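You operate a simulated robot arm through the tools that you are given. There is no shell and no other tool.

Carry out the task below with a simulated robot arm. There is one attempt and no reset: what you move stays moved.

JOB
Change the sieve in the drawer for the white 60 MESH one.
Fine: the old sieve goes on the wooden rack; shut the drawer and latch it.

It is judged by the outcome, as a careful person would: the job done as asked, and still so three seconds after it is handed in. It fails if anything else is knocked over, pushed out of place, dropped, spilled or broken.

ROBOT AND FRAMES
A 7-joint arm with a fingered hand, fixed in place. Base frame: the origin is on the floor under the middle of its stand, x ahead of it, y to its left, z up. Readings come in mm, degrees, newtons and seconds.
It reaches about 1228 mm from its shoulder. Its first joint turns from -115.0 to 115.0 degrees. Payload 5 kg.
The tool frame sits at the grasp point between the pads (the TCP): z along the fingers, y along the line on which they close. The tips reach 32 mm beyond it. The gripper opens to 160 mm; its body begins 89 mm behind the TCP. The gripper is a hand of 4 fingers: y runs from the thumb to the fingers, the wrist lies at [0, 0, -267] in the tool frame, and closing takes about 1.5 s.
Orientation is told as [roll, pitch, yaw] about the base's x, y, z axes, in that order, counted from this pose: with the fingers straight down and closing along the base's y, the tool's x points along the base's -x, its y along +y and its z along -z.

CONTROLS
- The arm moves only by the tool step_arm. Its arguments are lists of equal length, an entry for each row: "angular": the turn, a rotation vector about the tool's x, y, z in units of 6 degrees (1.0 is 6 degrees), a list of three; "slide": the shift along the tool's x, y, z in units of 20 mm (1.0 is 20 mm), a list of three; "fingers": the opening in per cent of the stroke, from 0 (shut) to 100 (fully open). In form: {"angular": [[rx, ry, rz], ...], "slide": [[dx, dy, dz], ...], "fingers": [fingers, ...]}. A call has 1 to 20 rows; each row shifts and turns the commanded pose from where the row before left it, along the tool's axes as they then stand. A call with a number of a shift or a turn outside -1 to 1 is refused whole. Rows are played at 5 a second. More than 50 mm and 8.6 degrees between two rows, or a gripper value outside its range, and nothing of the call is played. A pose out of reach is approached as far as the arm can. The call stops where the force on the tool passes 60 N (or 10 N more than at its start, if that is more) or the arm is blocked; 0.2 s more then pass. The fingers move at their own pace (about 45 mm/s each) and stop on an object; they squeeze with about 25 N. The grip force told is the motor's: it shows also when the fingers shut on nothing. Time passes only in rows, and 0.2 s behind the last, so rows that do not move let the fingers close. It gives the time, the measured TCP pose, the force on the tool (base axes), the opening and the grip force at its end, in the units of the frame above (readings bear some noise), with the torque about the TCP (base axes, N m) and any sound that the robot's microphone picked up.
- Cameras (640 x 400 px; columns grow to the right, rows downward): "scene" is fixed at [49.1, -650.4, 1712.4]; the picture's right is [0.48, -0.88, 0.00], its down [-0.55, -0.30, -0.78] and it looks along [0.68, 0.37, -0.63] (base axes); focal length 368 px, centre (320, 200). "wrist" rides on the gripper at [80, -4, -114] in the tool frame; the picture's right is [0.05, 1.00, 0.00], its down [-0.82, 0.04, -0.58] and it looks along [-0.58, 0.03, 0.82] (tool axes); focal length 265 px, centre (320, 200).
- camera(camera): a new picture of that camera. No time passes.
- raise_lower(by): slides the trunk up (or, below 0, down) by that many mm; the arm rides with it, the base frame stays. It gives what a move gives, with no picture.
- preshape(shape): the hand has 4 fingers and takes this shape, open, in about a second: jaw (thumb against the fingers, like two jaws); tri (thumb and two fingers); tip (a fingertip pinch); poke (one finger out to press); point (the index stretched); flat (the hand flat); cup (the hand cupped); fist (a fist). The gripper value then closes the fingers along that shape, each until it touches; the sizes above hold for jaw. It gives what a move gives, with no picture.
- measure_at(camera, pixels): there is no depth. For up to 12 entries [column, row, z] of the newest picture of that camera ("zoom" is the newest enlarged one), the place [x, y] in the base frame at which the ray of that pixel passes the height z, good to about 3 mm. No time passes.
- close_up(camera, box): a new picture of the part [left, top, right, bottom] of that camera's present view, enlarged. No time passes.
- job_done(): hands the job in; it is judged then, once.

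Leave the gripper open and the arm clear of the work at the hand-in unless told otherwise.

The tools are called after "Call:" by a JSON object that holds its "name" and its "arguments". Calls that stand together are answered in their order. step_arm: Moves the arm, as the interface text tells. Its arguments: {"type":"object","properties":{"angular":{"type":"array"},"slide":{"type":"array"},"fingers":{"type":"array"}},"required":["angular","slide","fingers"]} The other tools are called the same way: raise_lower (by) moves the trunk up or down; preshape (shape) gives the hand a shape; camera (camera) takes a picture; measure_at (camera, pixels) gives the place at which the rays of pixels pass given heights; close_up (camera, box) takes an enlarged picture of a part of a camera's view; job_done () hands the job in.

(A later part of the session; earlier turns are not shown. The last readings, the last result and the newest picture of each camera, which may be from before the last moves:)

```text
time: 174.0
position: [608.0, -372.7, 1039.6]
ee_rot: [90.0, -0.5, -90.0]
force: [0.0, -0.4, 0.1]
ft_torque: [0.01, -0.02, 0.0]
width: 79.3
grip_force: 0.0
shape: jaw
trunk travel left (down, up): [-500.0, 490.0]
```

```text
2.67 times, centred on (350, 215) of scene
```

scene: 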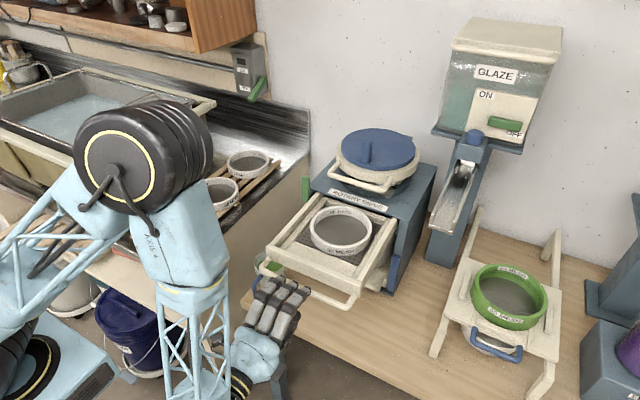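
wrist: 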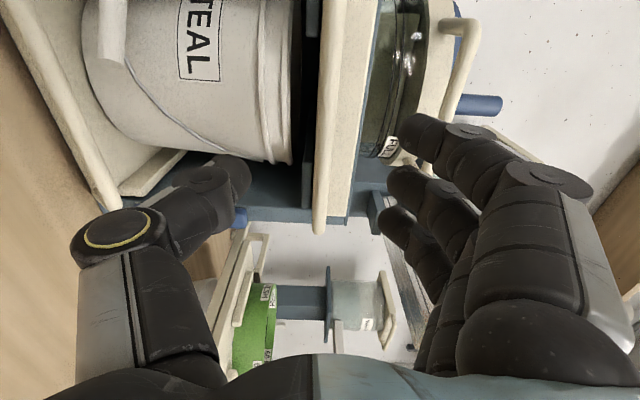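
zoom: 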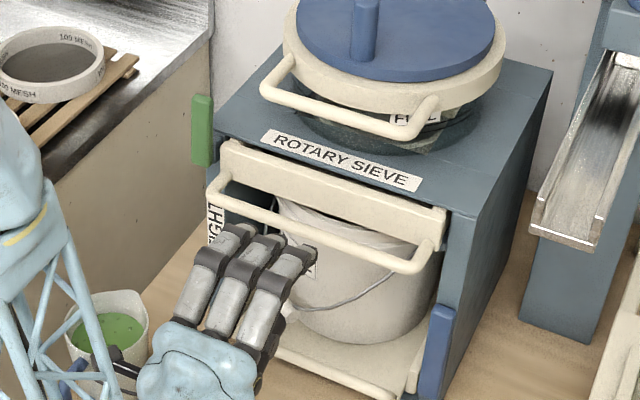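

The drawer is shut with the panel as it was at the start. Next is the catch. I need the hand rolled to where it last held it. I'll move to a free spot at (560,-300,1085) and roll -90° to level.

Call:
{"name": "step_arm", "arguments": {"angular": [[0, 0, 0], [0, 0, 0], [0, 0, 0], [0, 0, 0], [0, 0, -1], [0, 0, -1], [0, 0, -1], [0, 0, -1], [0, 0, -1], [0, 0, -1], [0, 0, -1], [0, 0, -1], [0, 0, -1], [0, 0, -1], [0, 0, -1], [0, 0, -1], [0, 0, -1], [0, 0, -1], [0, 0, -1]], "slide": [[0.91, 0.56, -0.6], [0.91, 0.56, -0.6], [0.91, 0.56, -0.6], [0.91, 0.56, -0.6], [0, 0, 0], [0, 0, 0], [0, 0, 0], [0, 0, 0], [0, 0, 0], [0, 0, 0], [0, 0, 0], [0, 0, 0], [0, 0, 0], [0, 0, 0], [0, 0, 0], [0, 0, 0], [0, 0, 0], [0, 0, 0], [0, 0, 0]], "fingers": [50, 50, 50, 50, 50, 50, 50, 50, 50, 50, 50, 50, 50, 50, 50, 50, 50, 50, 50]}}

```text
time: 178.0
position: [559.2, -297.9, 1084.7]
ee_rot: [-92.6, -89.4, 92.7]
force: [-0.1, 0.3, -0.1]
ft_torque: [0.02, 0.03, -0.02]
width: 79.4
grip_force: 0.0
shape: jaw
trunk travel left (down, up): [-500.0, 490.0]
```

Now the second -90° roll, then an 18° yaw to match the previous approach direction.

Call:
{"name": "step_arm", "arguments": {"angular": [[0, 0, -1], [0, 0, -1], [0, 0, -1], [0, 0, -1], [0, 0, -1], [0, 0, -1], [0, 0, -1], [0, 0, -1], [0, 0, -1], [0, 0, -1], [0, 0, -1], [0, 0, -1], [0, 0, -1], [0, 0, -1], [0, 0, -1]], "slide": [[0, 0, 0], [0, 0, 0], [0, 0, 0], [0, 0, 0], [0, 0, 0], [0, 0, 0], [0, 0, 0], [0, 0, 0], [0, 0, 0], [0, 0, 0], [0, 0, 0], [0, 0, 0], [0, 0, 0], [0, 0, 0], [0, 0, 0]], "fingers": [50, 50, 50, 50, 50, 50, 50, 50, 50, 50, 50, 50, 50, 50, 50]}}

Call:
{"name": "camera", "arguments": {"camera": "scene"}}

```text
time: 181.2
position: [558.0, -299.1, 1085.3]
ee_rot: [-89.8, 0.6, 90.1]
force: [-0.1, -0.6, -0.9]
ft_torque: [0.04, -0.01, 0.05]
width: 79.6
grip_force: 0.1
shape: jaw
trunk travel left (down, up): [-500.0, 490.0]
```

```text
taken
```

scene: 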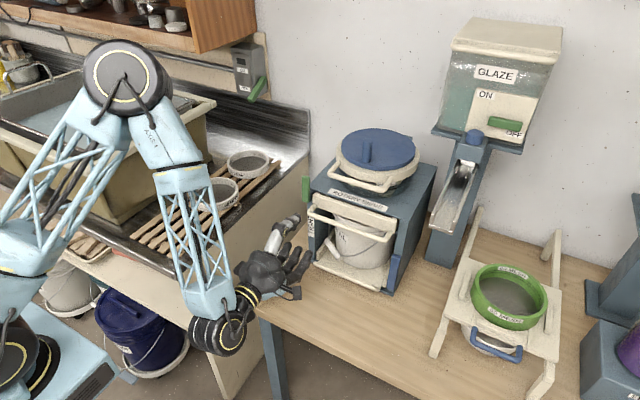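

Preshaping "tip" and moving to the pre-grasp spot for the upright catch.

Call:
{"name": "preshape", "arguments": {"shape": "tip"}}

Call:
{"name": "step_arm", "arguments": {"angular": [[0, 0, 0], [0, 0, 0], [0, 0, 0], [0, 0, 0], [0, 0, 0], [0, 0, 0], [0, 1, 0], [0, 1, 0], [0, 1.0, 0], [0, 0.08, 0]], "slide": [[-0.733, 0, 0.85], [-0.733, 0, 0.85], [-0.733, 0, 0.85], [-0.733, 0, 0.85], [-0.733, 0, 0.85], [-0.733, 0, 0.85], [0, 0, 0], [0, 0, 0], [0, 0, 0], [0, 0, 0]], "fingers": [65, 65, 65, 65, 65, 65, 65, 65, 65, 65]}}

Call:
{"name": "camera", "arguments": {"camera": "wrist"}}

Call:
{"name": "close_up", "arguments": {"camera": "scene", "box": [240, 150, 400, 270]}}

```text
time: 182.1
position: [559.4, -298.8, 1085.9]
ee_rot: [-90.0, 0.5, 90.1]
force: [1.1, 0.2, 0.2]
ft_torque: [0.01, -0.05, 0.03]
width: 159.8
grip_force: 0.1
shape: tip
trunk travel left (down, up): [-500.0, 490.0]
```

```text
time: 184.3
position: [660.8, -210.9, 1085.2]
ee_rot: [-90.3, 0.4, 71.5]
force: [-0.6, 0.0, 0.7]
ft_torque: [-0.01, 0.01, 0.02]
width: 104.7
grip_force: 0.1
shape: tip
trunk travel left (down, up): [-500.0, 490.0]
```

```text
taken
```

wrist: 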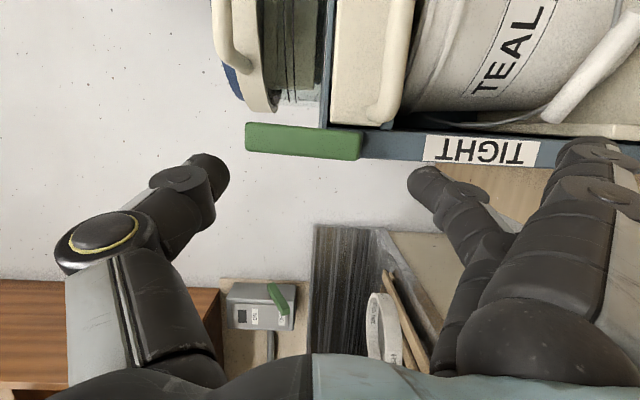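

```text
3.33 times, centred on (320, 210) of scene
```

zoom: 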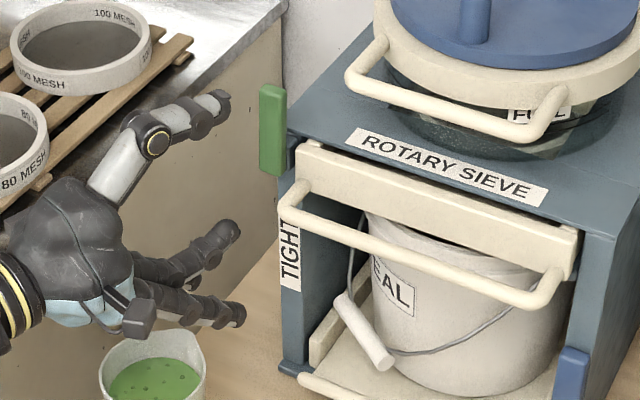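

Aligned with the upright catch. Advancing 50 mm so the pads flank its top and bottom ends.

Call:
{"name": "step_arm", "arguments": {"angular": [[0, 0, 0], [0, 0, 0], [0, 0, 0], [0, 0, 0]], "slide": [[-0.03, -0.05, 0.65], [-0.03, -0.05, 0.65], [-0.03, -0.05, 0.65], [-0.01, 0, 0.5]], "fingers": [65, 65, 65, 65]}}

Call:
{"name": "camera", "arguments": {"camera": "wrist"}}

Call:
{"name": "close_up", "arguments": {"camera": "scene", "box": [240, 150, 400, 270]}}

```text
time: 185.3
position: [707.4, -224.3, 1087.7]
ee_rot: [-90.3, 0.4, 71.6]
force: [-0.4, -0.1, 1.6]
ft_torque: [-0.03, -0.1, 0.02]
width: 104.3
grip_force: 0.0
shape: tip
trunk travel left (down, up): [-500.0, 490.0]
```

```text
taken
```

wrist: 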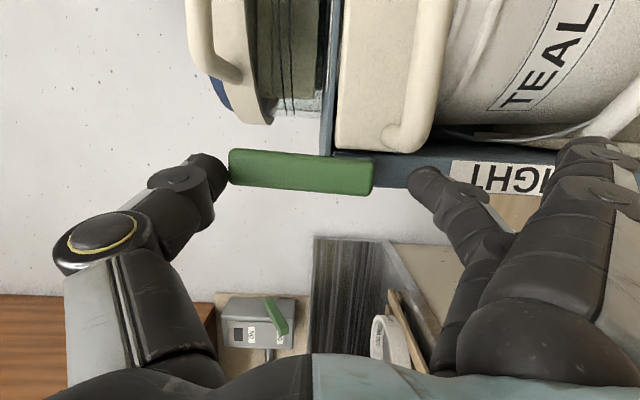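

```text
3.33 times, centred on (320, 210) of scene
```

zoom: 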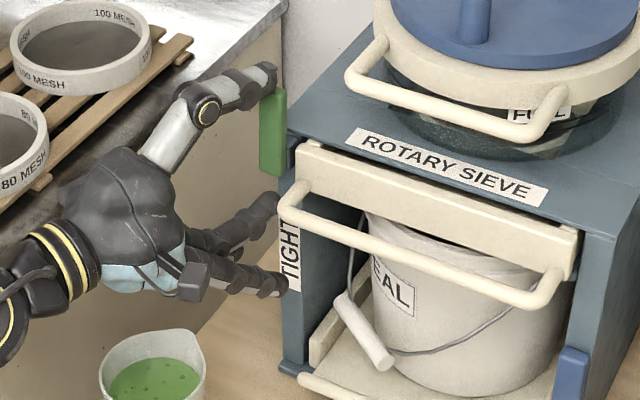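

The thumb is at the catch's top end; the finger below has some way to go. Closing the pinch.

Call:
{"name": "step_arm", "arguments": {"angular": [[0, 0, 0], [0, 0, 0], [0, 0, 0], [0, 0, 0], [0, 0, 0], [0, 0, 0]], "slide": [[0, -0.1, 0], [0, 0, 0], [0, 0, 0], [0, 0, 0], [0, 0, 0], [0, 0, 0]], "fingers": [55, 35, 35, 35, 35, 35]}}

Call:
{"name": "camera", "arguments": {"camera": "wrist"}}

```text
time: 186.7
position: [708.5, -223.9, 1089.0]
ee_rot: [-90.2, 0.6, 71.7]
force: [-1.2, 1.0, 2.1]
ft_torque: [0.03, -0.22, 0.05]
width: 77.1
grip_force: 25.4
shape: tip
trunk travel left (down, up): [-500.0, 490.0]
```

```text
taken
```

wrist: 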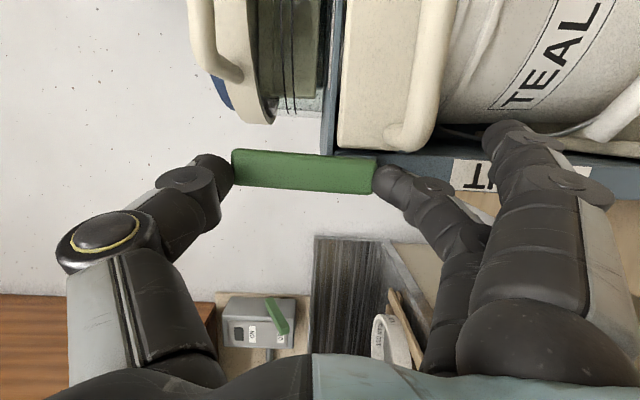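

Held (77 mm, 25 N). Now turning it back down about the pivot, five steps first.

Call:
{"name": "step_arm", "arguments": {"angular": [[-0.317, 0, 0.948], [-0.317, 0, 0.948], [-0.317, 0, 0.948], [-0.317, 0, 0.948], [-0.317, 0, 0.948]], "slide": [[0.125, -0.062, 0.042], [0.125, -0.062, 0.042], [0.125, -0.062, 0.042], [0.125, -0.062, 0.042], [0.125, -0.062, 0.042]], "fingers": [35, 35, 35, 35, 35]}}

Call:
{"name": "camera", "arguments": {"camera": "wrist"}}

Call:
{"name": "close_up", "arguments": {"camera": "scene", "box": [240, 150, 400, 270]}}

```text
time: 187.9
position: [707.7, -237.2, 1091.7]
ee_rot: [-79.9, -27.9, 69.2]
force: [-5.0, 4.8, -0.5]
ft_torque: [0.12, -0.04, 0.01]
width: 79.1
grip_force: 25.1
shape: tip
trunk travel left (down, up): [-500.0, 490.0]
```

```text
taken
```

wrist: 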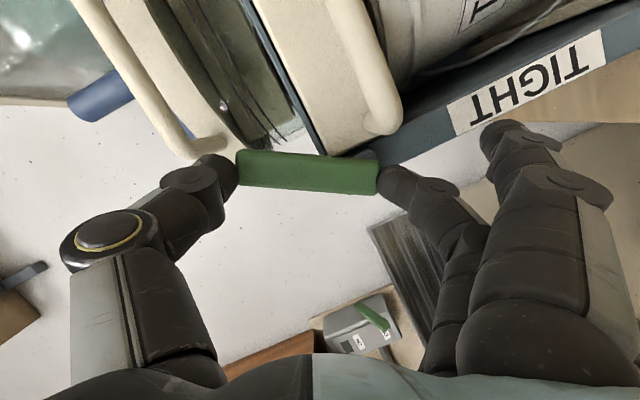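

```text
3.33 times, centred on (320, 210) of scene
```

zoom: 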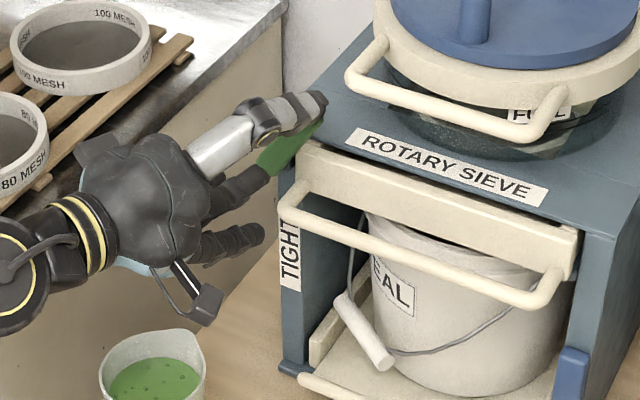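

The catch is turning down smoothly. Continuing six more steps.

Call:
{"name": "step_arm", "arguments": {"angular": [[-0.317, 0, 0.948], [-0.317, 0, 0.948], [-0.317, 0, 0.948], [-0.317, 0, 0.948], [-0.317, 0, 0.948], [-0.317, 0, 0.948]], "slide": [[0.125, -0.062, 0.042], [0.125, -0.062, 0.042], [0.125, -0.062, 0.042], [0.125, -0.062, 0.042], [0.125, -0.062, 0.042], [0.125, -0.062, 0.042]], "fingers": [35, 35, 35, 35, 35, 35]}}

Call:
{"name": "camera", "arguments": {"camera": "wrist"}}

Call:
{"name": "close_up", "arguments": {"camera": "scene", "box": [240, 150, 400, 270]}}

```text
time: 189.3
position: [707.2, -253.5, 1086.0]
ee_rot: [-55.1, -59.7, 51.2]
force: [-3.8, 2.4, -9.2]
ft_torque: [-0.15, 0.19, 0.03]
width: 79.4
grip_force: 25.2
shape: tip
trunk travel left (down, up): [-500.0, 490.0]
```

```text
taken
```

wrist: 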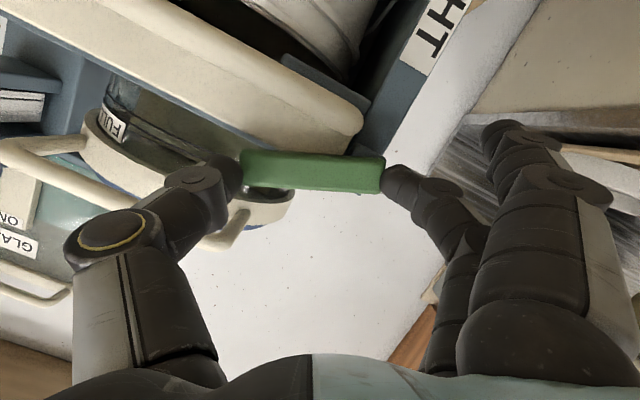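

```text
3.33 times, centred on (320, 210) of scene
```

zoom: 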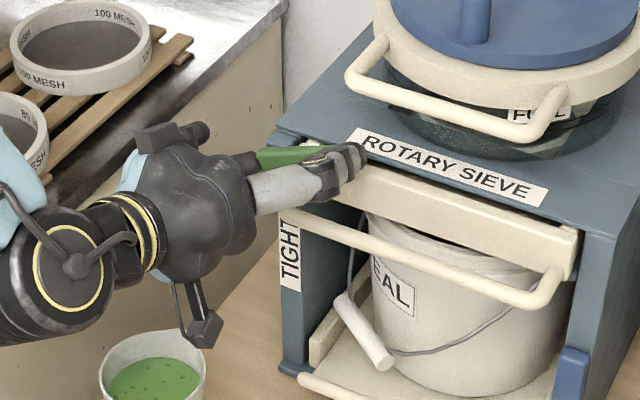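

It's at about 24° from closed, matching the earlier pose. Four more steps to horizontal.

Call:
{"name": "step_arm", "arguments": {"angular": [[-0.317, 0, 0.948], [-0.317, 0, 0.948], [-0.317, 0, 0.948], [-0.317, 0, 0.948]], "slide": [[0.125, -0.062, 0.042], [0.125, -0.062, 0.042], [0.125, -0.062, 0.042], [0.125, -0.062, 0.042]], "fingers": [35, 35, 35, 35]}}

Call:
{"name": "camera", "arguments": {"camera": "wrist"}}

Call:
{"name": "close_up", "arguments": {"camera": "scene", "box": [240, 150, 400, 270]}}

```text
time: 190.3
position: [707.4, -261.2, 1077.7]
ee_rot: [-1.6, -71.5, 1.6]
force: [-7.7, 7.7, -15.5]
ft_torque: [-0.54, 0.38, 0.31]
width: 79.8
grip_force: 24.9
shape: tip
trunk travel left (down, up): [-500.0, 490.0]
```

```text
taken
```

wrist: 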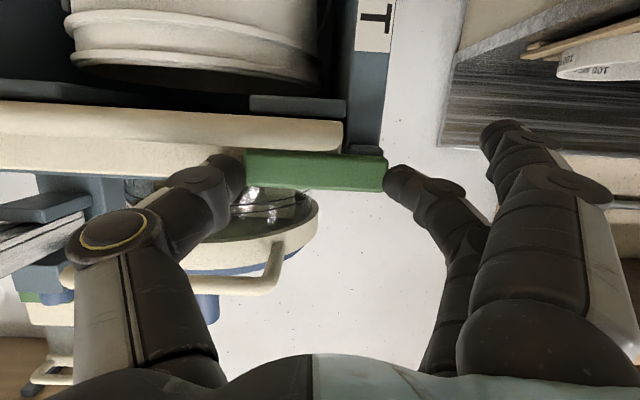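

```text
3.33 times, centred on (320, 210) of scene
```

zoom: 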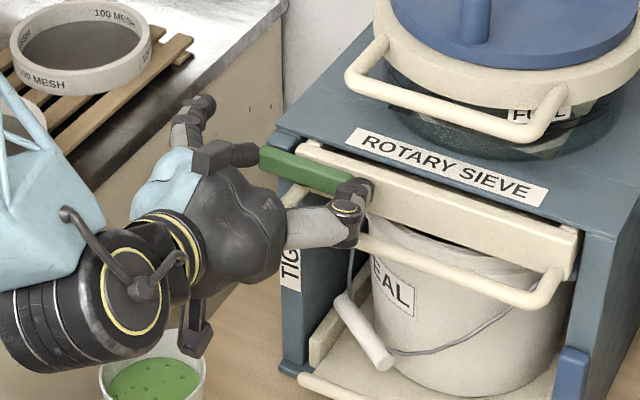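

The catch is parallel to the panel again. I'll add a final 2° to seat it fully, then release and back out.

Call:
{"name": "step_arm", "arguments": {"angular": [[-0.12, 0, 0.35], [0, 0, 0], [0, 0, 0], [0, 0, 0], [0, 0, 0], [0, 0, 0], [0, 0, 0], [0, 0, 0], [0, 0, 0], [0, 0, 0]], "slide": [[0.04, -0.02, 0.014], [0, 0, 0], [0, 0, 0], [0, 0, 0], [0, 0, 0], [0, 0, 0], [0, 0, -0.5], [0, 0, -1], [0, 0, -1], [0, 0, -1]], "fingers": [35, 35, 65, 65, 65, 65, 65, 65, 65, 65]}}

Call:
{"name": "camera", "arguments": {"camera": "wrist"}}

Call:
{"name": "close_up", "arguments": {"camera": "scene", "box": [296, 180, 416, 255]}}

```text
time: 192.5
position: [641.2, -263.9, 1099.7]
ee_rot: [5.2, -71.5, -4.9]
force: [-0.5, -0.2, 0.1]
ft_torque: [-0.01, 0.0, 0.02]
width: 103.5
grip_force: 0.0
shape: tip
trunk travel left (down, up): [-500.0, 490.0]
```

```text
taken
```

wrist: 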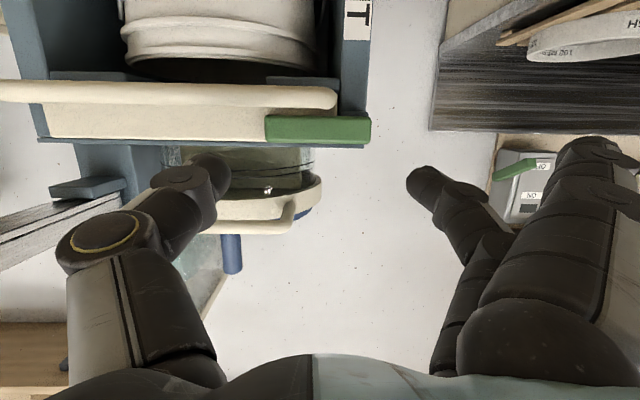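

```text
5.33 times, centred on (356, 218) of scene
```

zoom: 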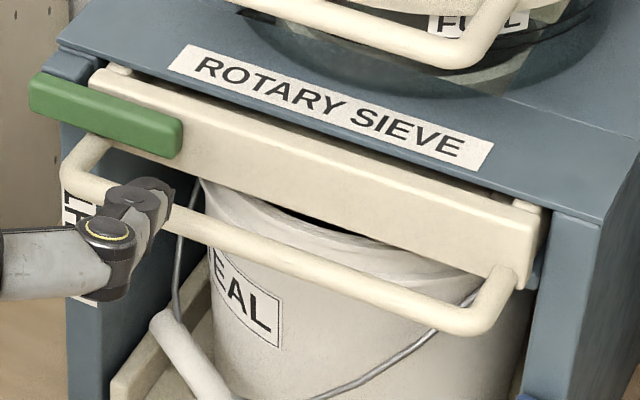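

The catch and panel look exactly as in the first picture. Last, I'll put the blue lever back to TIGHT as found. First jaw shape, hand level, and move to in front of the lever's lower part with the jaws either side of it.

Call:
{"name": "preshape", "arguments": {"shape": "jaw"}}

Call:
{"name": "step_arm", "arguments": {"angular": [[0, -0.77, -0.07], [0, -0.77, -0.07], [0, -0.77, -0.07], [0, -0.77, -0.07], [0, 0, 0], [0, 0, 0], [0, 0, 0], [0, 0, 0], [0, 0, 0], [0, 0, 0], [0, 0, 0], [0, 0, 0]], "slide": [[0, 0, -0.3], [0, 0, -0.3], [0, 0, 0], [0, 0, 0], [0.625, -0.85, -0.3], [0.625, -0.85, -0.3], [0.625, -0.85, -0.3], [0.625, -0.85, -0.3], [0.625, -0.85, -0.3], [0.625, -0.85, -0.3], [0.625, -0.85, -0.3], [0.625, -0.85, -0.3]], "fingers": [40, 40, 40, 40, 40, 40, 40, 40, 40, 40, 40, 40]}}

Call:
{"name": "camera", "arguments": {"camera": "wrist"}}

Call:
{"name": "camera", "arguments": {"camera": "scene"}}

```text
time: 193.4
position: [642.6, -264.2, 1100.0]
ee_rot: [5.2, -71.5, -4.9]
force: [-0.7, 0.2, 0.9]
ft_torque: [0.01, 0.0, 0.0]
width: 160.1
grip_force: 0.0
shape: jaw
trunk travel left (down, up): [-500.0, 490.0]
```

```text
time: 196.0
position: [585.2, -397.8, 1001.6]
ee_rot: [-175.3, -89.9, 175.6]
force: [0.0, 0.1, 0.2]
ft_torque: [-0.02, 0.02, 0.0]
width: 64.7
grip_force: 0.0
shape: jaw
trunk travel left (down, up): [-500.0, 490.0]
```

```text
taken
```

wrist: 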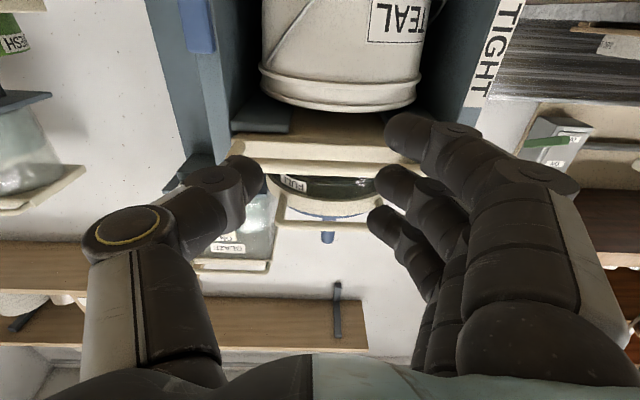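

```text
taken
```

scene: 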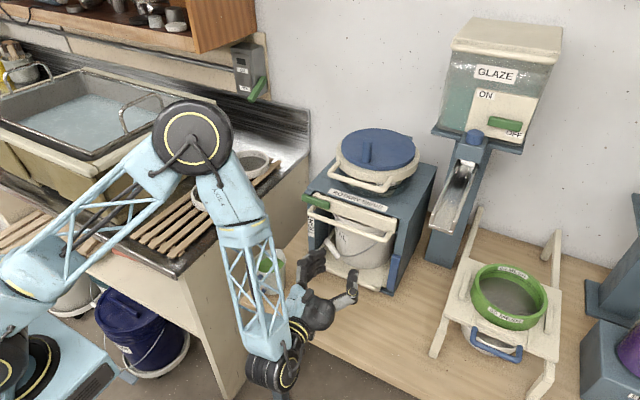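

Hand level. Now down and right to stand in front of the lever.

Call:
{"name": "step_arm", "arguments": {"angular": [[0, 0, 0], [0, 0, 0], [0, 0, 0], [0, 0, 0], [0, 0, 0], [0, 0, 0]], "slide": [[0.867, -0.91, 0.125], [0.867, -0.91, 0.125], [0.867, -0.91, 0.125], [0.867, -0.91, 0.125], [0.867, -0.91, 0.125], [0.867, -0.91, 0.125]], "fingers": [45, 45, 45, 45, 45, 45]}}

Call:
{"name": "camera", "arguments": {"camera": "wrist"}}

Call:
{"name": "camera", "arguments": {"camera": "scene"}}

```text
time: 197.4
position: [599.2, -507.5, 899.5]
ee_rot: [161.2, -89.9, -160.8]
force: [0.2, -0.4, -0.3]
ft_torque: [-0.02, -0.03, 0.01]
width: 71.0
grip_force: 0.0
shape: jaw
trunk travel left (down, up): [-500.0, 490.0]
```

```text
taken
```

wrist: 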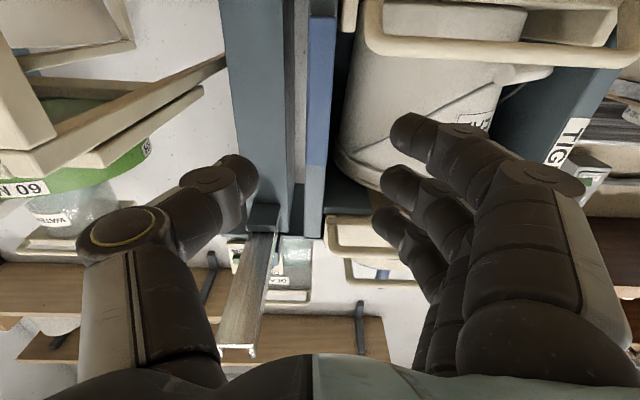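

```text
taken
```

scene: 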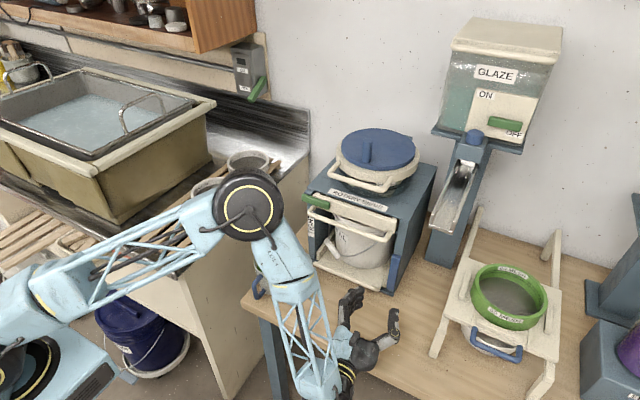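

The lever is centred between thumb and fingers (columns 305–335). Moving forward 130 mm so they straddle it at z≈898.

Call:
{"name": "step_arm", "arguments": {"angular": [[0, 0, 0], [0, 0, 0], [0, 0, 0], [0, 0, 0], [0, 0, 0], [0, 0, 0], [0, 0, 0]], "slide": [[0, 0, 0.93], [0, 0, 0.93], [0, 0, 0.93], [0, 0, 0.93], [0, 0, 0.93], [0, 0, 0.93], [0, 0, 0.93]], "fingers": [45, 45, 45, 45, 45, 45, 45]}}

Call:
{"name": "camera", "arguments": {"camera": "wrist"}}

Call:
{"name": "close_up", "arguments": {"camera": "scene", "box": [300, 190, 460, 320]}}

```text
time: 199.0
position: [728.7, -507.5, 900.3]
ee_rot: [141.0, -89.9, -140.6]
force: [0.5, 0.3, 0.4]
ft_torque: [0.0, 0.02, 0.0]
width: 71.4
grip_force: 0.0
shape: jaw
trunk travel left (down, up): [-500.0, 490.0]
```

```text
taken
```

wrist: 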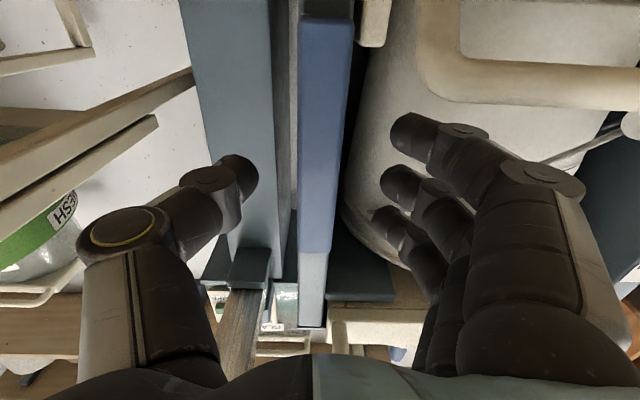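

```text
3.08 times, centred on (380, 255) of scene
```

zoom: 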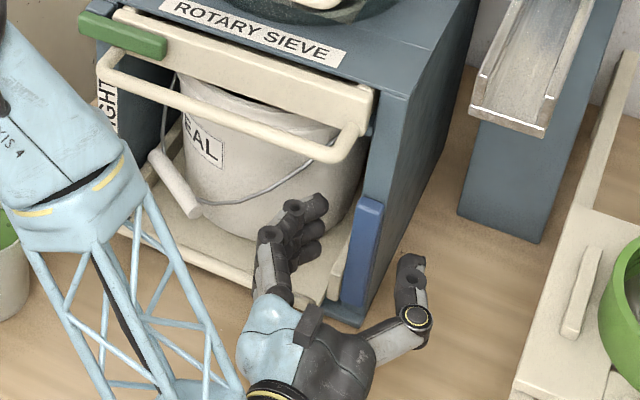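

The jaws are on either side of the lever. Closing on it.

Call:
{"name": "step_arm", "arguments": {"angular": [[0, 0, 0], [0, 0, 0], [0, 0, 0], [0, 0, 0], [0, 0, 0], [0, 0, 0]], "slide": [[0, 0, 0], [0, 0, 0], [0, 0, 0], [0, 0, 0], [0, 0, 0], [0, 0, 0]], "fingers": [30, 15, 0, 0, 0, 0]}}

Call:
{"name": "camera", "arguments": {"camera": "wrist"}}

Call:
{"name": "close_up", "arguments": {"camera": "scene", "box": [300, 190, 460, 320]}}

```text
time: 200.4
position: [730.2, -506.0, 900.3]
ee_rot: [170.3, -89.9, -169.8]
force: [2.3, 0.2, 0.2]
ft_torque: [-0.01, 0.0, 0.07]
width: 18.8
grip_force: 25.2
shape: jaw
trunk travel left (down, up): [-500.0, 490.0]
```

```text
taken
```

wrist: 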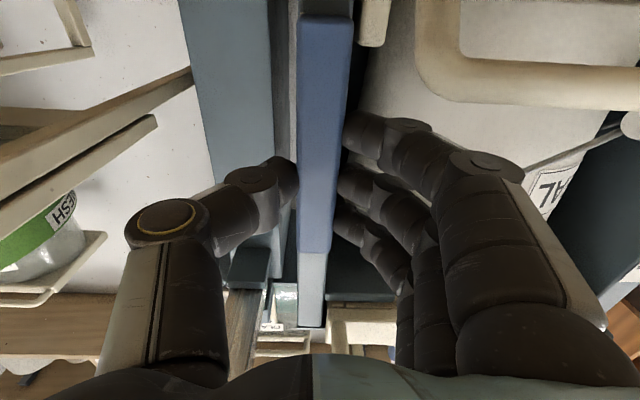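

```text
3.08 times, centred on (380, 255) of scene
```

zoom: 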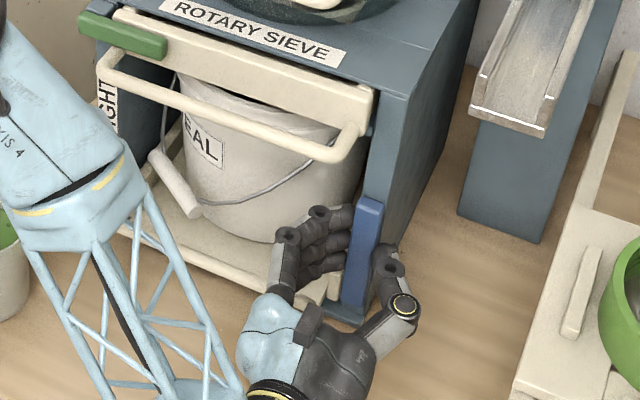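

Lever gripped (18.8 mm, 25 N). Now I'll rotate it back toward TIGHT about its pivot: three 6° steps, then check the forces.

Call:
{"name": "step_arm", "arguments": {"angular": [[0, 0, 1], [0, 0, 1], [0, 0, 1]], "slide": [[-0.012, 0.225, 0], [-0.012, 0.225, 0], [-0.012, 0.225, 0]], "fingers": [0, 0, 0]}}

Call:
{"name": "camera", "arguments": {"camera": "wrist"}}

Call:
{"name": "close_up", "arguments": {"camera": "scene", "box": [300, 190, 460, 320]}}

```text
time: 201.2
position: [729.1, -496.2, 903.0]
ee_rot: [90.3, -72.0, -90.0]
force: [5.4, -9.0, 4.9]
ft_torque: [-1.03, -0.25, -0.54]
width: 18.1
grip_force: 25.1
shape: jaw
trunk travel left (down, up): [-500.0, 490.0]
```

```text
taken
```

wrist: 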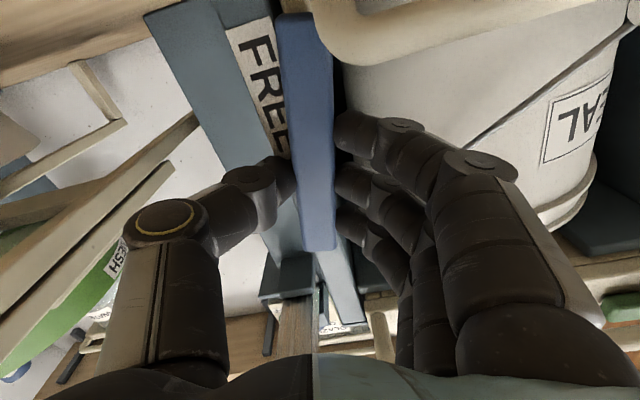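

```text
3.08 times, centred on (380, 255) of scene
```

zoom: 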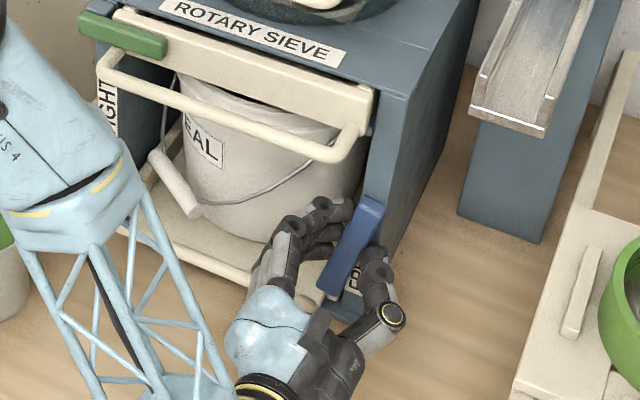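

The lever follows with low force and the FREE label is uncovered. Continuing five steps.

Call:
{"name": "step_arm", "arguments": {"angular": [[0, 0, 1], [0, 0, 1], [0, 0, 1], [0, 0, 1], [0, 0, 1]], "slide": [[-0.012, 0.225, 0], [-0.012, 0.225, 0], [-0.012, 0.225, 0], [-0.012, 0.225, 0], [-0.012, 0.225, 0]], "fingers": [0, 0, 0, 0, 0]}}

Call:
{"name": "camera", "arguments": {"camera": "wrist"}}

Call:
{"name": "close_up", "arguments": {"camera": "scene", "box": [300, 190, 460, 320]}}

```text
time: 202.3
position: [727.0, -488.9, 915.4]
ee_rot: [90.4, -47.3, -91.0]
force: [-14.5, -25.3, -1.1]
ft_torque: [-2.94, 0.35, -1.59]
width: 26.6
grip_force: 25.1
shape: jaw
trunk travel left (down, up): [-500.0, 490.0]
stopped in row 5: the force on the tool passed its limit at 64 N (the readings are from after the stop); the commanded pose is now the measured one
```

```text
taken
```

wrist: 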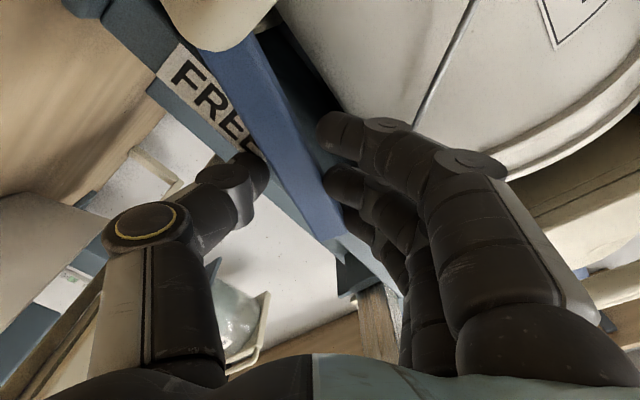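

```text
3.08 times, centred on (380, 255) of scene
```

zoom: 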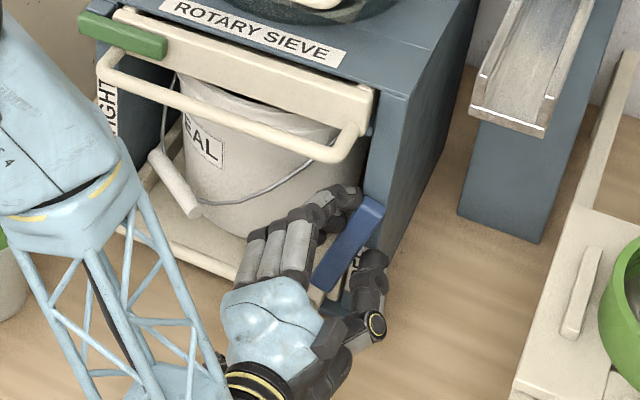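

The lever has stiff friction, so near the pivot my pinch doesn't have enough leverage (64 N, lever at about 20°). I'll let go, back off, and re-grip farther down the lever at about 85 mm from the pivot.

Call:
{"name": "step_arm", "arguments": {"angular": [[0, 0, 0], [0, 0, 0], [0, 0, 0], [0, 0, 0], [0, 0, 0], [0, 0, 0], [0, 0, -0.4], [0, 0, -0.4], [0, 0, 0]], "slide": [[0, 0, 0], [0, 0, 0], [0, 0, -0.5], [0, 0, -1], [0, 0, -1], [0, 0, -1], [0.765, -0.458, 0], [0.765, -0.458, 0], [0.765, -0.458, 0]], "fingers": [35, 35, 35, 35, 35, 35, 35, 35, 35]}}

Call:
{"name": "camera", "arguments": {"camera": "wrist"}}

Call:
{"name": "close_up", "arguments": {"camera": "scene", "box": [300, 190, 460, 320]}}

```text
time: 204.3
position: [660.8, -474.6, 868.0]
ee_rot: [91.2, -52.1, -90.9]
force: [-0.9, -0.8, 24.0]
ft_torque: [1.22, 3.23, 0.18]
width: 56.1
grip_force: 0.0
shape: jaw
trunk travel left (down, up): [-500.0, 490.0]
```

```text
taken
```

wrist: 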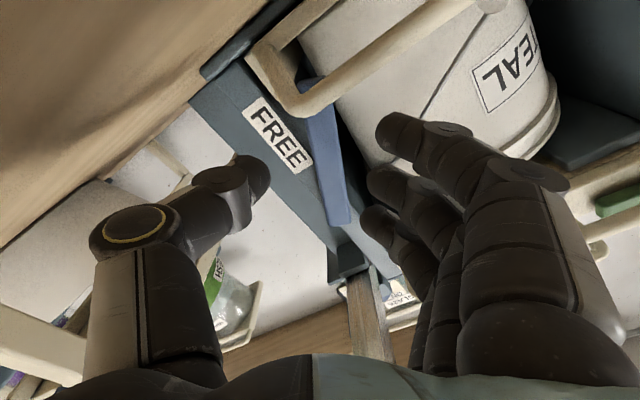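

```text
3.08 times, centred on (380, 255) of scene
```

zoom: 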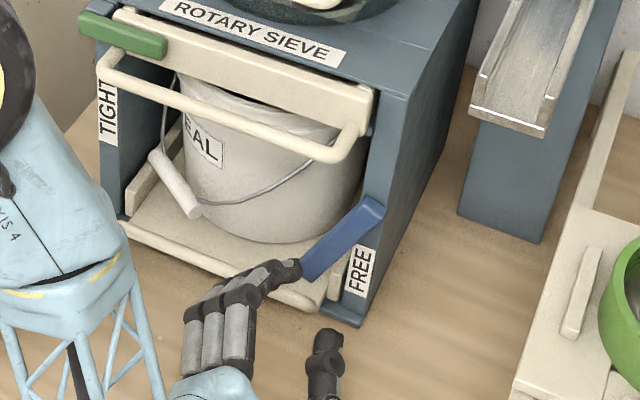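

The wrist camera is touching the table (24 N up at its position). I'll raise immediately by 18 mm and roll a bit further so it swings up. The lever now stands about 30° from vertical.

Call:
{"name": "step_arm", "arguments": {"angular": [[0, 0, 0], [0, 0, 1], [0, 0, 1]], "slide": [[-0.7, 0.55, 0], [0, 0, 0], [0, 0, 0]], "fingers": [35, 35, 35]}}

Call:
{"name": "camera", "arguments": {"camera": "wrist"}}

Call:
{"name": "camera", "arguments": {"camera": "scene"}}

```text
time: 205.1
position: [659.9, -474.8, 879.6]
ee_rot: [90.5, -39.7, -90.5]
force: [0.0, 0.7, -0.5]
ft_torque: [0.01, -0.04, -0.01]
width: 56.1
grip_force: 0.1
shape: jaw
trunk travel left (down, up): [-500.0, 490.0]
```

```text
taken
```

wrist: 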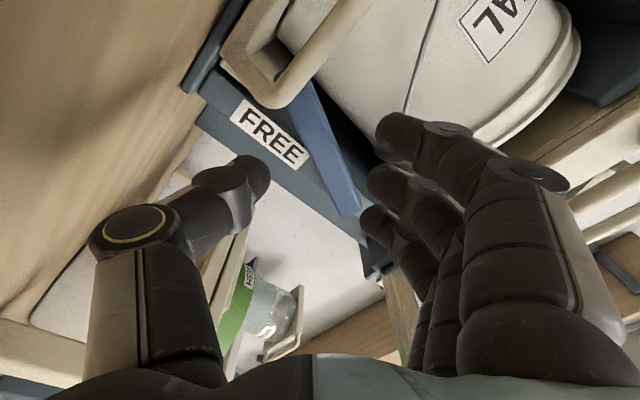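

```text
taken
```

scene: 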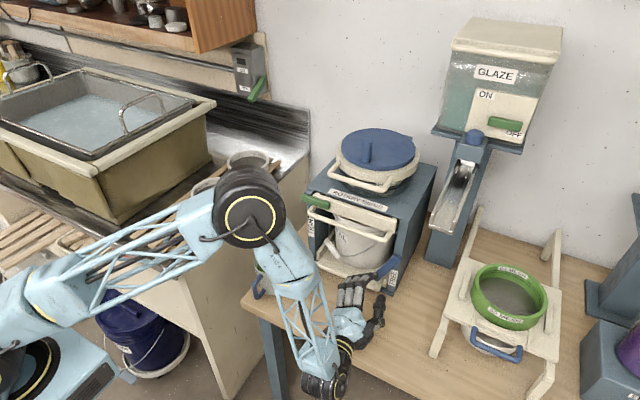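

Clear of the table. I'll reduce the roll by 8° to line up better with the lever, then move forward to straddle it at about 72 mm from the pivot without gripping.

Call:
{"name": "step_arm", "arguments": {"angular": [[0, 0, -0.67], [0, 0, -0.67], [0, 0, 0], [0, 0, 0], [0, 0, 0], [0, 0, 0]], "slide": [[0, 0, 0], [0, 0, 0], [0, 0, 0.85], [0, 0, 0.85], [0, 0, 0.85], [0, 0, 0.85]], "fingers": [38, 38, 38, 38, 38, 38]}}

Call:
{"name": "camera", "arguments": {"camera": "wrist"}}

Call:
{"name": "close_up", "arguments": {"camera": "scene", "box": [300, 190, 460, 320]}}

```text
time: 206.5
position: [726.4, -474.9, 881.3]
ee_rot: [90.7, -47.9, -90.6]
force: [0.7, -0.2, -0.3]
ft_torque: [-0.01, -0.01, 0.01]
width: 60.1
grip_force: 0.2
shape: jaw
trunk travel left (down, up): [-500.0, 490.0]
```

```text
taken
```

wrist: 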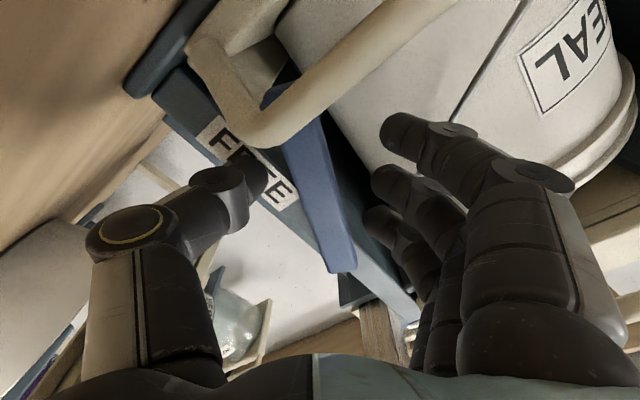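

```text
3.08 times, centred on (380, 255) of scene
```

zoom: 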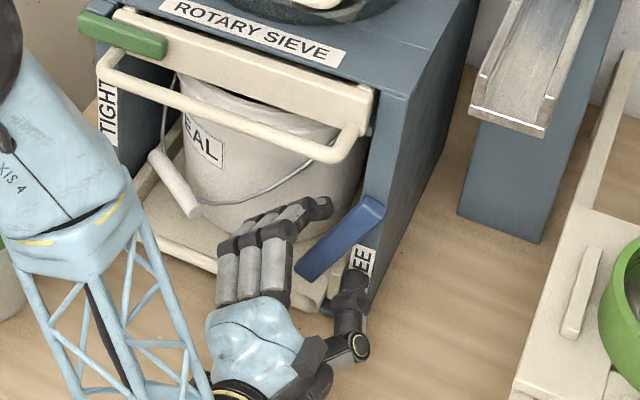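

The lever is in the slot at about 72 mm from the pivot, with no contact. I'll narrow to ~46 mm and push it up with the thumb along its arc, slowly, checking midway.

Call:
{"name": "step_arm", "arguments": {"angular": [[0, 0, 0], [0, 0, 0], [0, 0, 0.32], [0, 0, 0.33], [0, 0, 0.5], [0, 0, 0.5], [0, 0, 0.5], [0, 0, 0.5]], "slide": [[0, 0, 0], [0, 0, 0], [0.09, 0.295, 0], [0.09, 0.295, 0], [0.04, 0.34, 0], [0.04, 0.34, 0], [0.012, 0.38, 0], [0.012, 0.38, 0]], "fingers": [29, 29, 29, 29, 29, 29, 29, 29]}}

Call:
{"name": "camera", "arguments": {"camera": "wrist"}}

Call:
{"name": "close_up", "arguments": {"camera": "scene", "box": [300, 190, 460, 320]}}

```text
time: 208.3
position: [727.3, -443.4, 907.8]
ee_rot: [90.5, -32.0, -90.4]
force: [-0.3, 0.1, -0.4]
ft_torque: [0.0, 0.01, 0.01]
width: 47.1
grip_force: 0.1
shape: jaw
trunk travel left (down, up): [-500.0, 490.0]
```

```text
taken
```

wrist: 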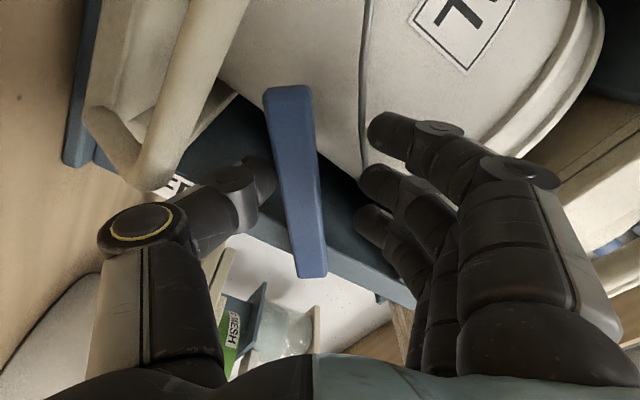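

```text
3.08 times, centred on (380, 255) of scene
```

zoom: 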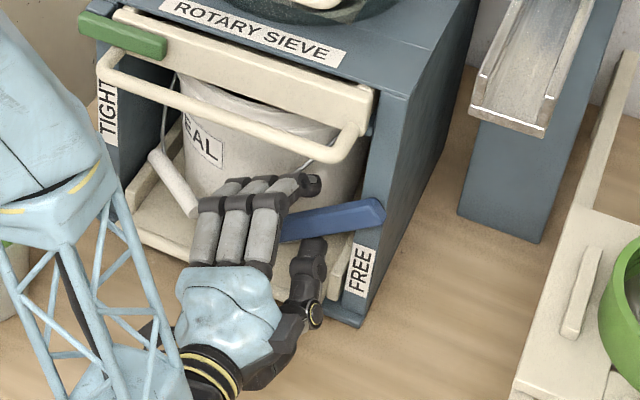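

The lever follows easily, over halfway up. Continuing the arc to horizontal.

Call:
{"name": "step_arm", "arguments": {"angular": [[0, 0, 0.5], [0, 0, 0.5], [0, 0, 0.5], [0, 0, 0.5]], "slide": [[-0.03, 0.383, 0], [-0.03, 0.383, 0], [-0.068, 0.38, 0], [-0.068, 0.38, 0]], "fingers": [29, 29, 29, 29]}}

Call:
{"name": "camera", "arguments": {"camera": "wrist"}}

Call:
{"name": "close_up", "arguments": {"camera": "scene", "box": [300, 190, 460, 320]}}

```text
time: 209.3
position: [727.8, -433.4, 937.4]
ee_rot: [90.4, -20.0, -90.2]
force: [0.1, 0.0, -0.3]
ft_torque: [0.02, 0.01, 0.01]
width: 47.1
grip_force: 0.0
shape: jaw
trunk travel left (down, up): [-500.0, 490.0]
```

```text
taken
```

wrist: 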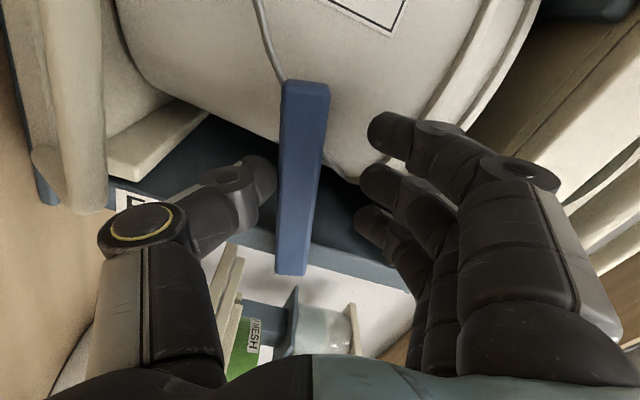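

```text
3.08 times, centred on (380, 255) of scene
```

zoom: 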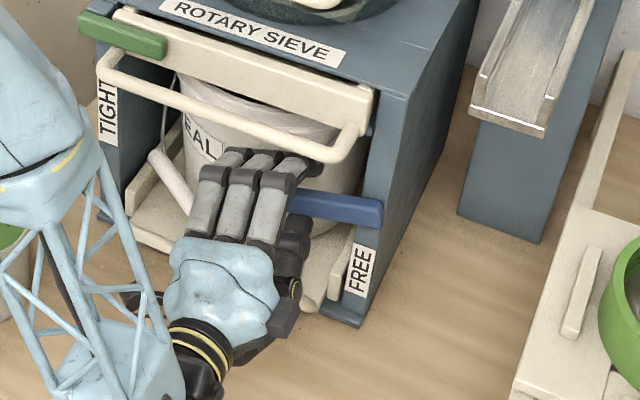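

Nearly there. Two more half-steps, then small upward nudges to reach its stop.

Call:
{"name": "step_arm", "arguments": {"angular": [[0, 0, 0.5], [0, 0, 0.5], [0, 0, 0.3]], "slide": [[-0.107, 0.375, 0], [-0.107, 0.375, 0], [-0.05, 0.15, 0]], "fingers": [29, 29, 29]}}

Call:
{"name": "camera", "arguments": {"camera": "wrist"}}

Call:
{"name": "close_up", "arguments": {"camera": "scene", "box": [296, 230, 416, 305]}}

```text
time: 210.1
position: [726.1, -433.1, 954.9]
ee_rot: [90.4, -12.2, -90.3]
force: [-0.3, 0.4, -0.3]
ft_torque: [0.02, 0.0, 0.03]
width: 47.2
grip_force: 0.0
shape: jaw
trunk travel left (down, up): [-500.0, 490.0]
```

```text
taken
```

wrist: 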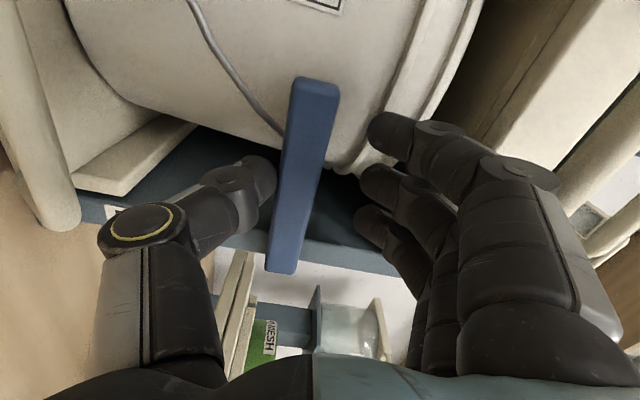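

```text
5.33 times, centred on (356, 268) of scene
```

zoom: 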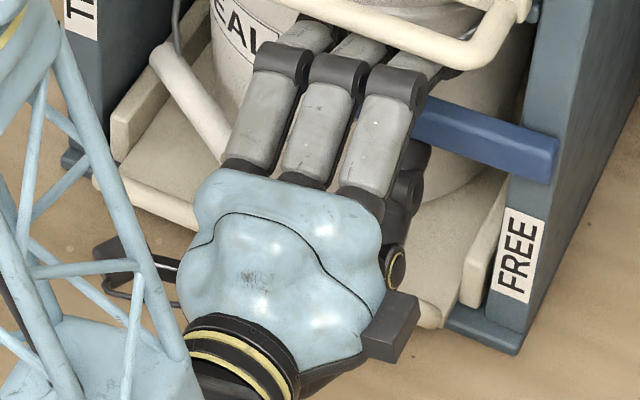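

The lever is within a few degrees of level. Nudging up in small steps until I feel the stop.

Call:
{"name": "step_arm", "arguments": {"angular": [[0, 0, 0.3], [0, 0, 0.3], [0, 0, 0]], "slide": [[-0.03, 0.15, 0], [-0.02, 0.15, 0], [0, 0, 0]], "fingers": [29, 29, 29]}}

Call:
{"name": "close_up", "arguments": {"camera": "scene", "box": [296, 230, 416, 305]}}

```text
time: 210.9
position: [728.2, -434.0, 961.4]
ee_rot: [90.4, -8.6, -90.2]
force: [-1.1, -1.8, -3.8]
ft_torque: [-0.01, 0.14, -0.03]
width: 48.6
grip_force: 0.0
shape: jaw
trunk travel left (down, up): [-500.0, 490.0]
```

```text
5.33 times, centred on (356, 268) of scene
```

zoom: 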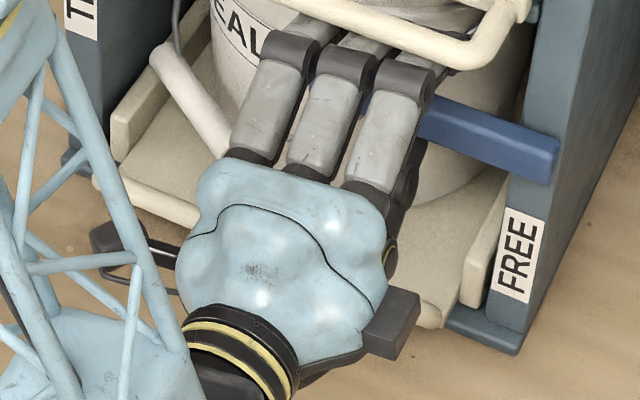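

A slight resistance now (3.8 N). One more small nudge to confirm it's on the stop.

Call:
{"name": "step_arm", "arguments": {"angular": [[0, 0, 0], [0, 0, 0]], "slide": [[0, 0.15, 0], [0, 0, 0]], "fingers": [29, 29]}}

Call:
{"name": "close_up", "arguments": {"camera": "scene", "box": [296, 230, 416, 305]}}

Call:
{"name": "camera", "arguments": {"camera": "wrist"}}

```text
time: 211.5
position: [726.5, -432.8, 962.7]
ee_rot: [90.5, -8.7, -90.1]
force: [-2.6, -3.5, -5.0]
ft_torque: [-0.02, 0.16, -0.02]
width: 50.5
grip_force: 0.0
shape: jaw
trunk travel left (down, up): [-500.0, 490.0]
```

```text
5.33 times, centred on (356, 268) of scene
```

zoom: 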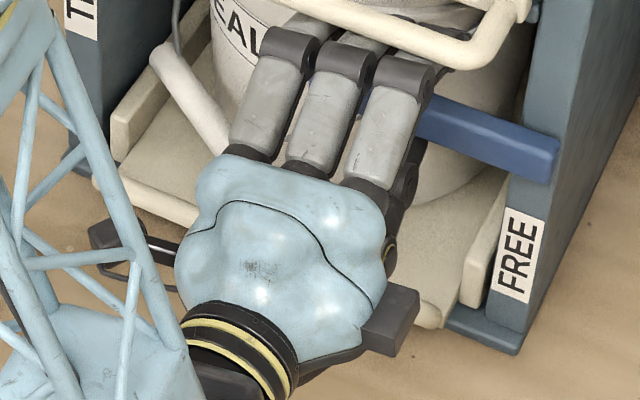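

```text
taken
```

wrist: 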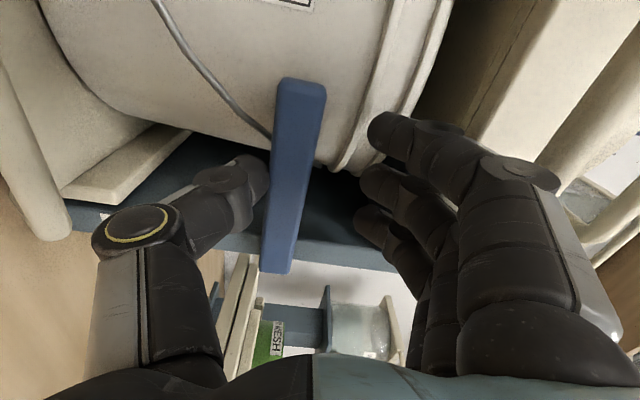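

The lever is on its TIGHT stop; only the thumb is yielding. I'll relax 5 mm and back straight out.

Call:
{"name": "step_arm", "arguments": {"angular": [[0, 0, 0], [0, 0, 0], [0, 0, 0], [0, 0, 0], [0, 0, 0], [0, 0, 0], [0, 0, 0]], "slide": [[0, -0.3, 0], [0, 0, -0.5], [0, 0, -1], [0, 0, -1], [0, 0, -1], [0, 0, -1], [0, 0, -1]], "fingers": [32, 32, 32, 32, 32, 32, 32]}}

Call:
{"name": "camera", "arguments": {"camera": "wrist"}}

Call:
{"name": "close_up", "arguments": {"camera": "scene", "box": [280, 120, 450, 300]}}

```text
time: 213.1
position: [617.7, -432.8, 957.8]
ee_rot: [90.5, -8.6, -90.2]
force: [0.4, 0.9, -0.6]
ft_torque: [0.01, 0.0, -0.03]
width: 51.3
grip_force: 0.0
shape: jaw
trunk travel left (down, up): [-500.0, 490.0]
```

```text
taken
```

wrist: 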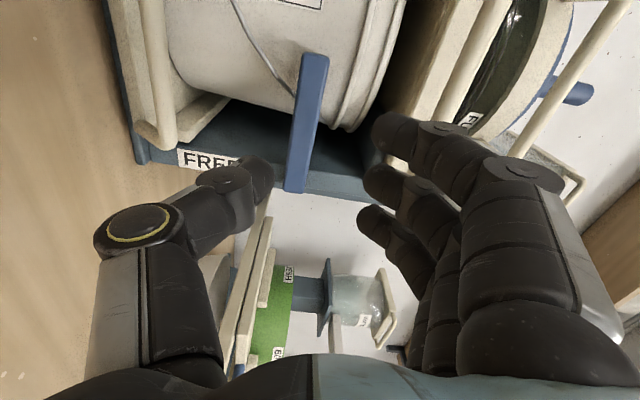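

```text
2.22 times, centred on (365, 210) of scene
```

zoom: 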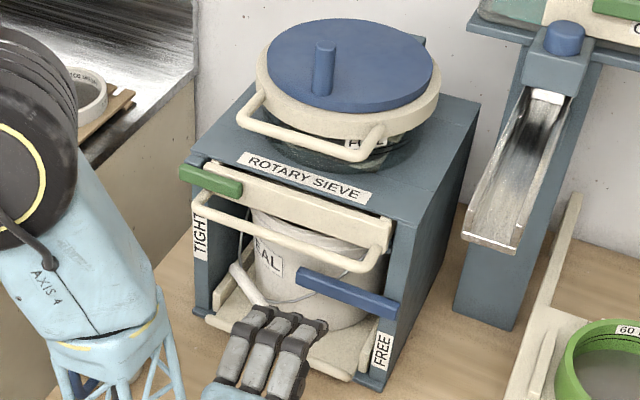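

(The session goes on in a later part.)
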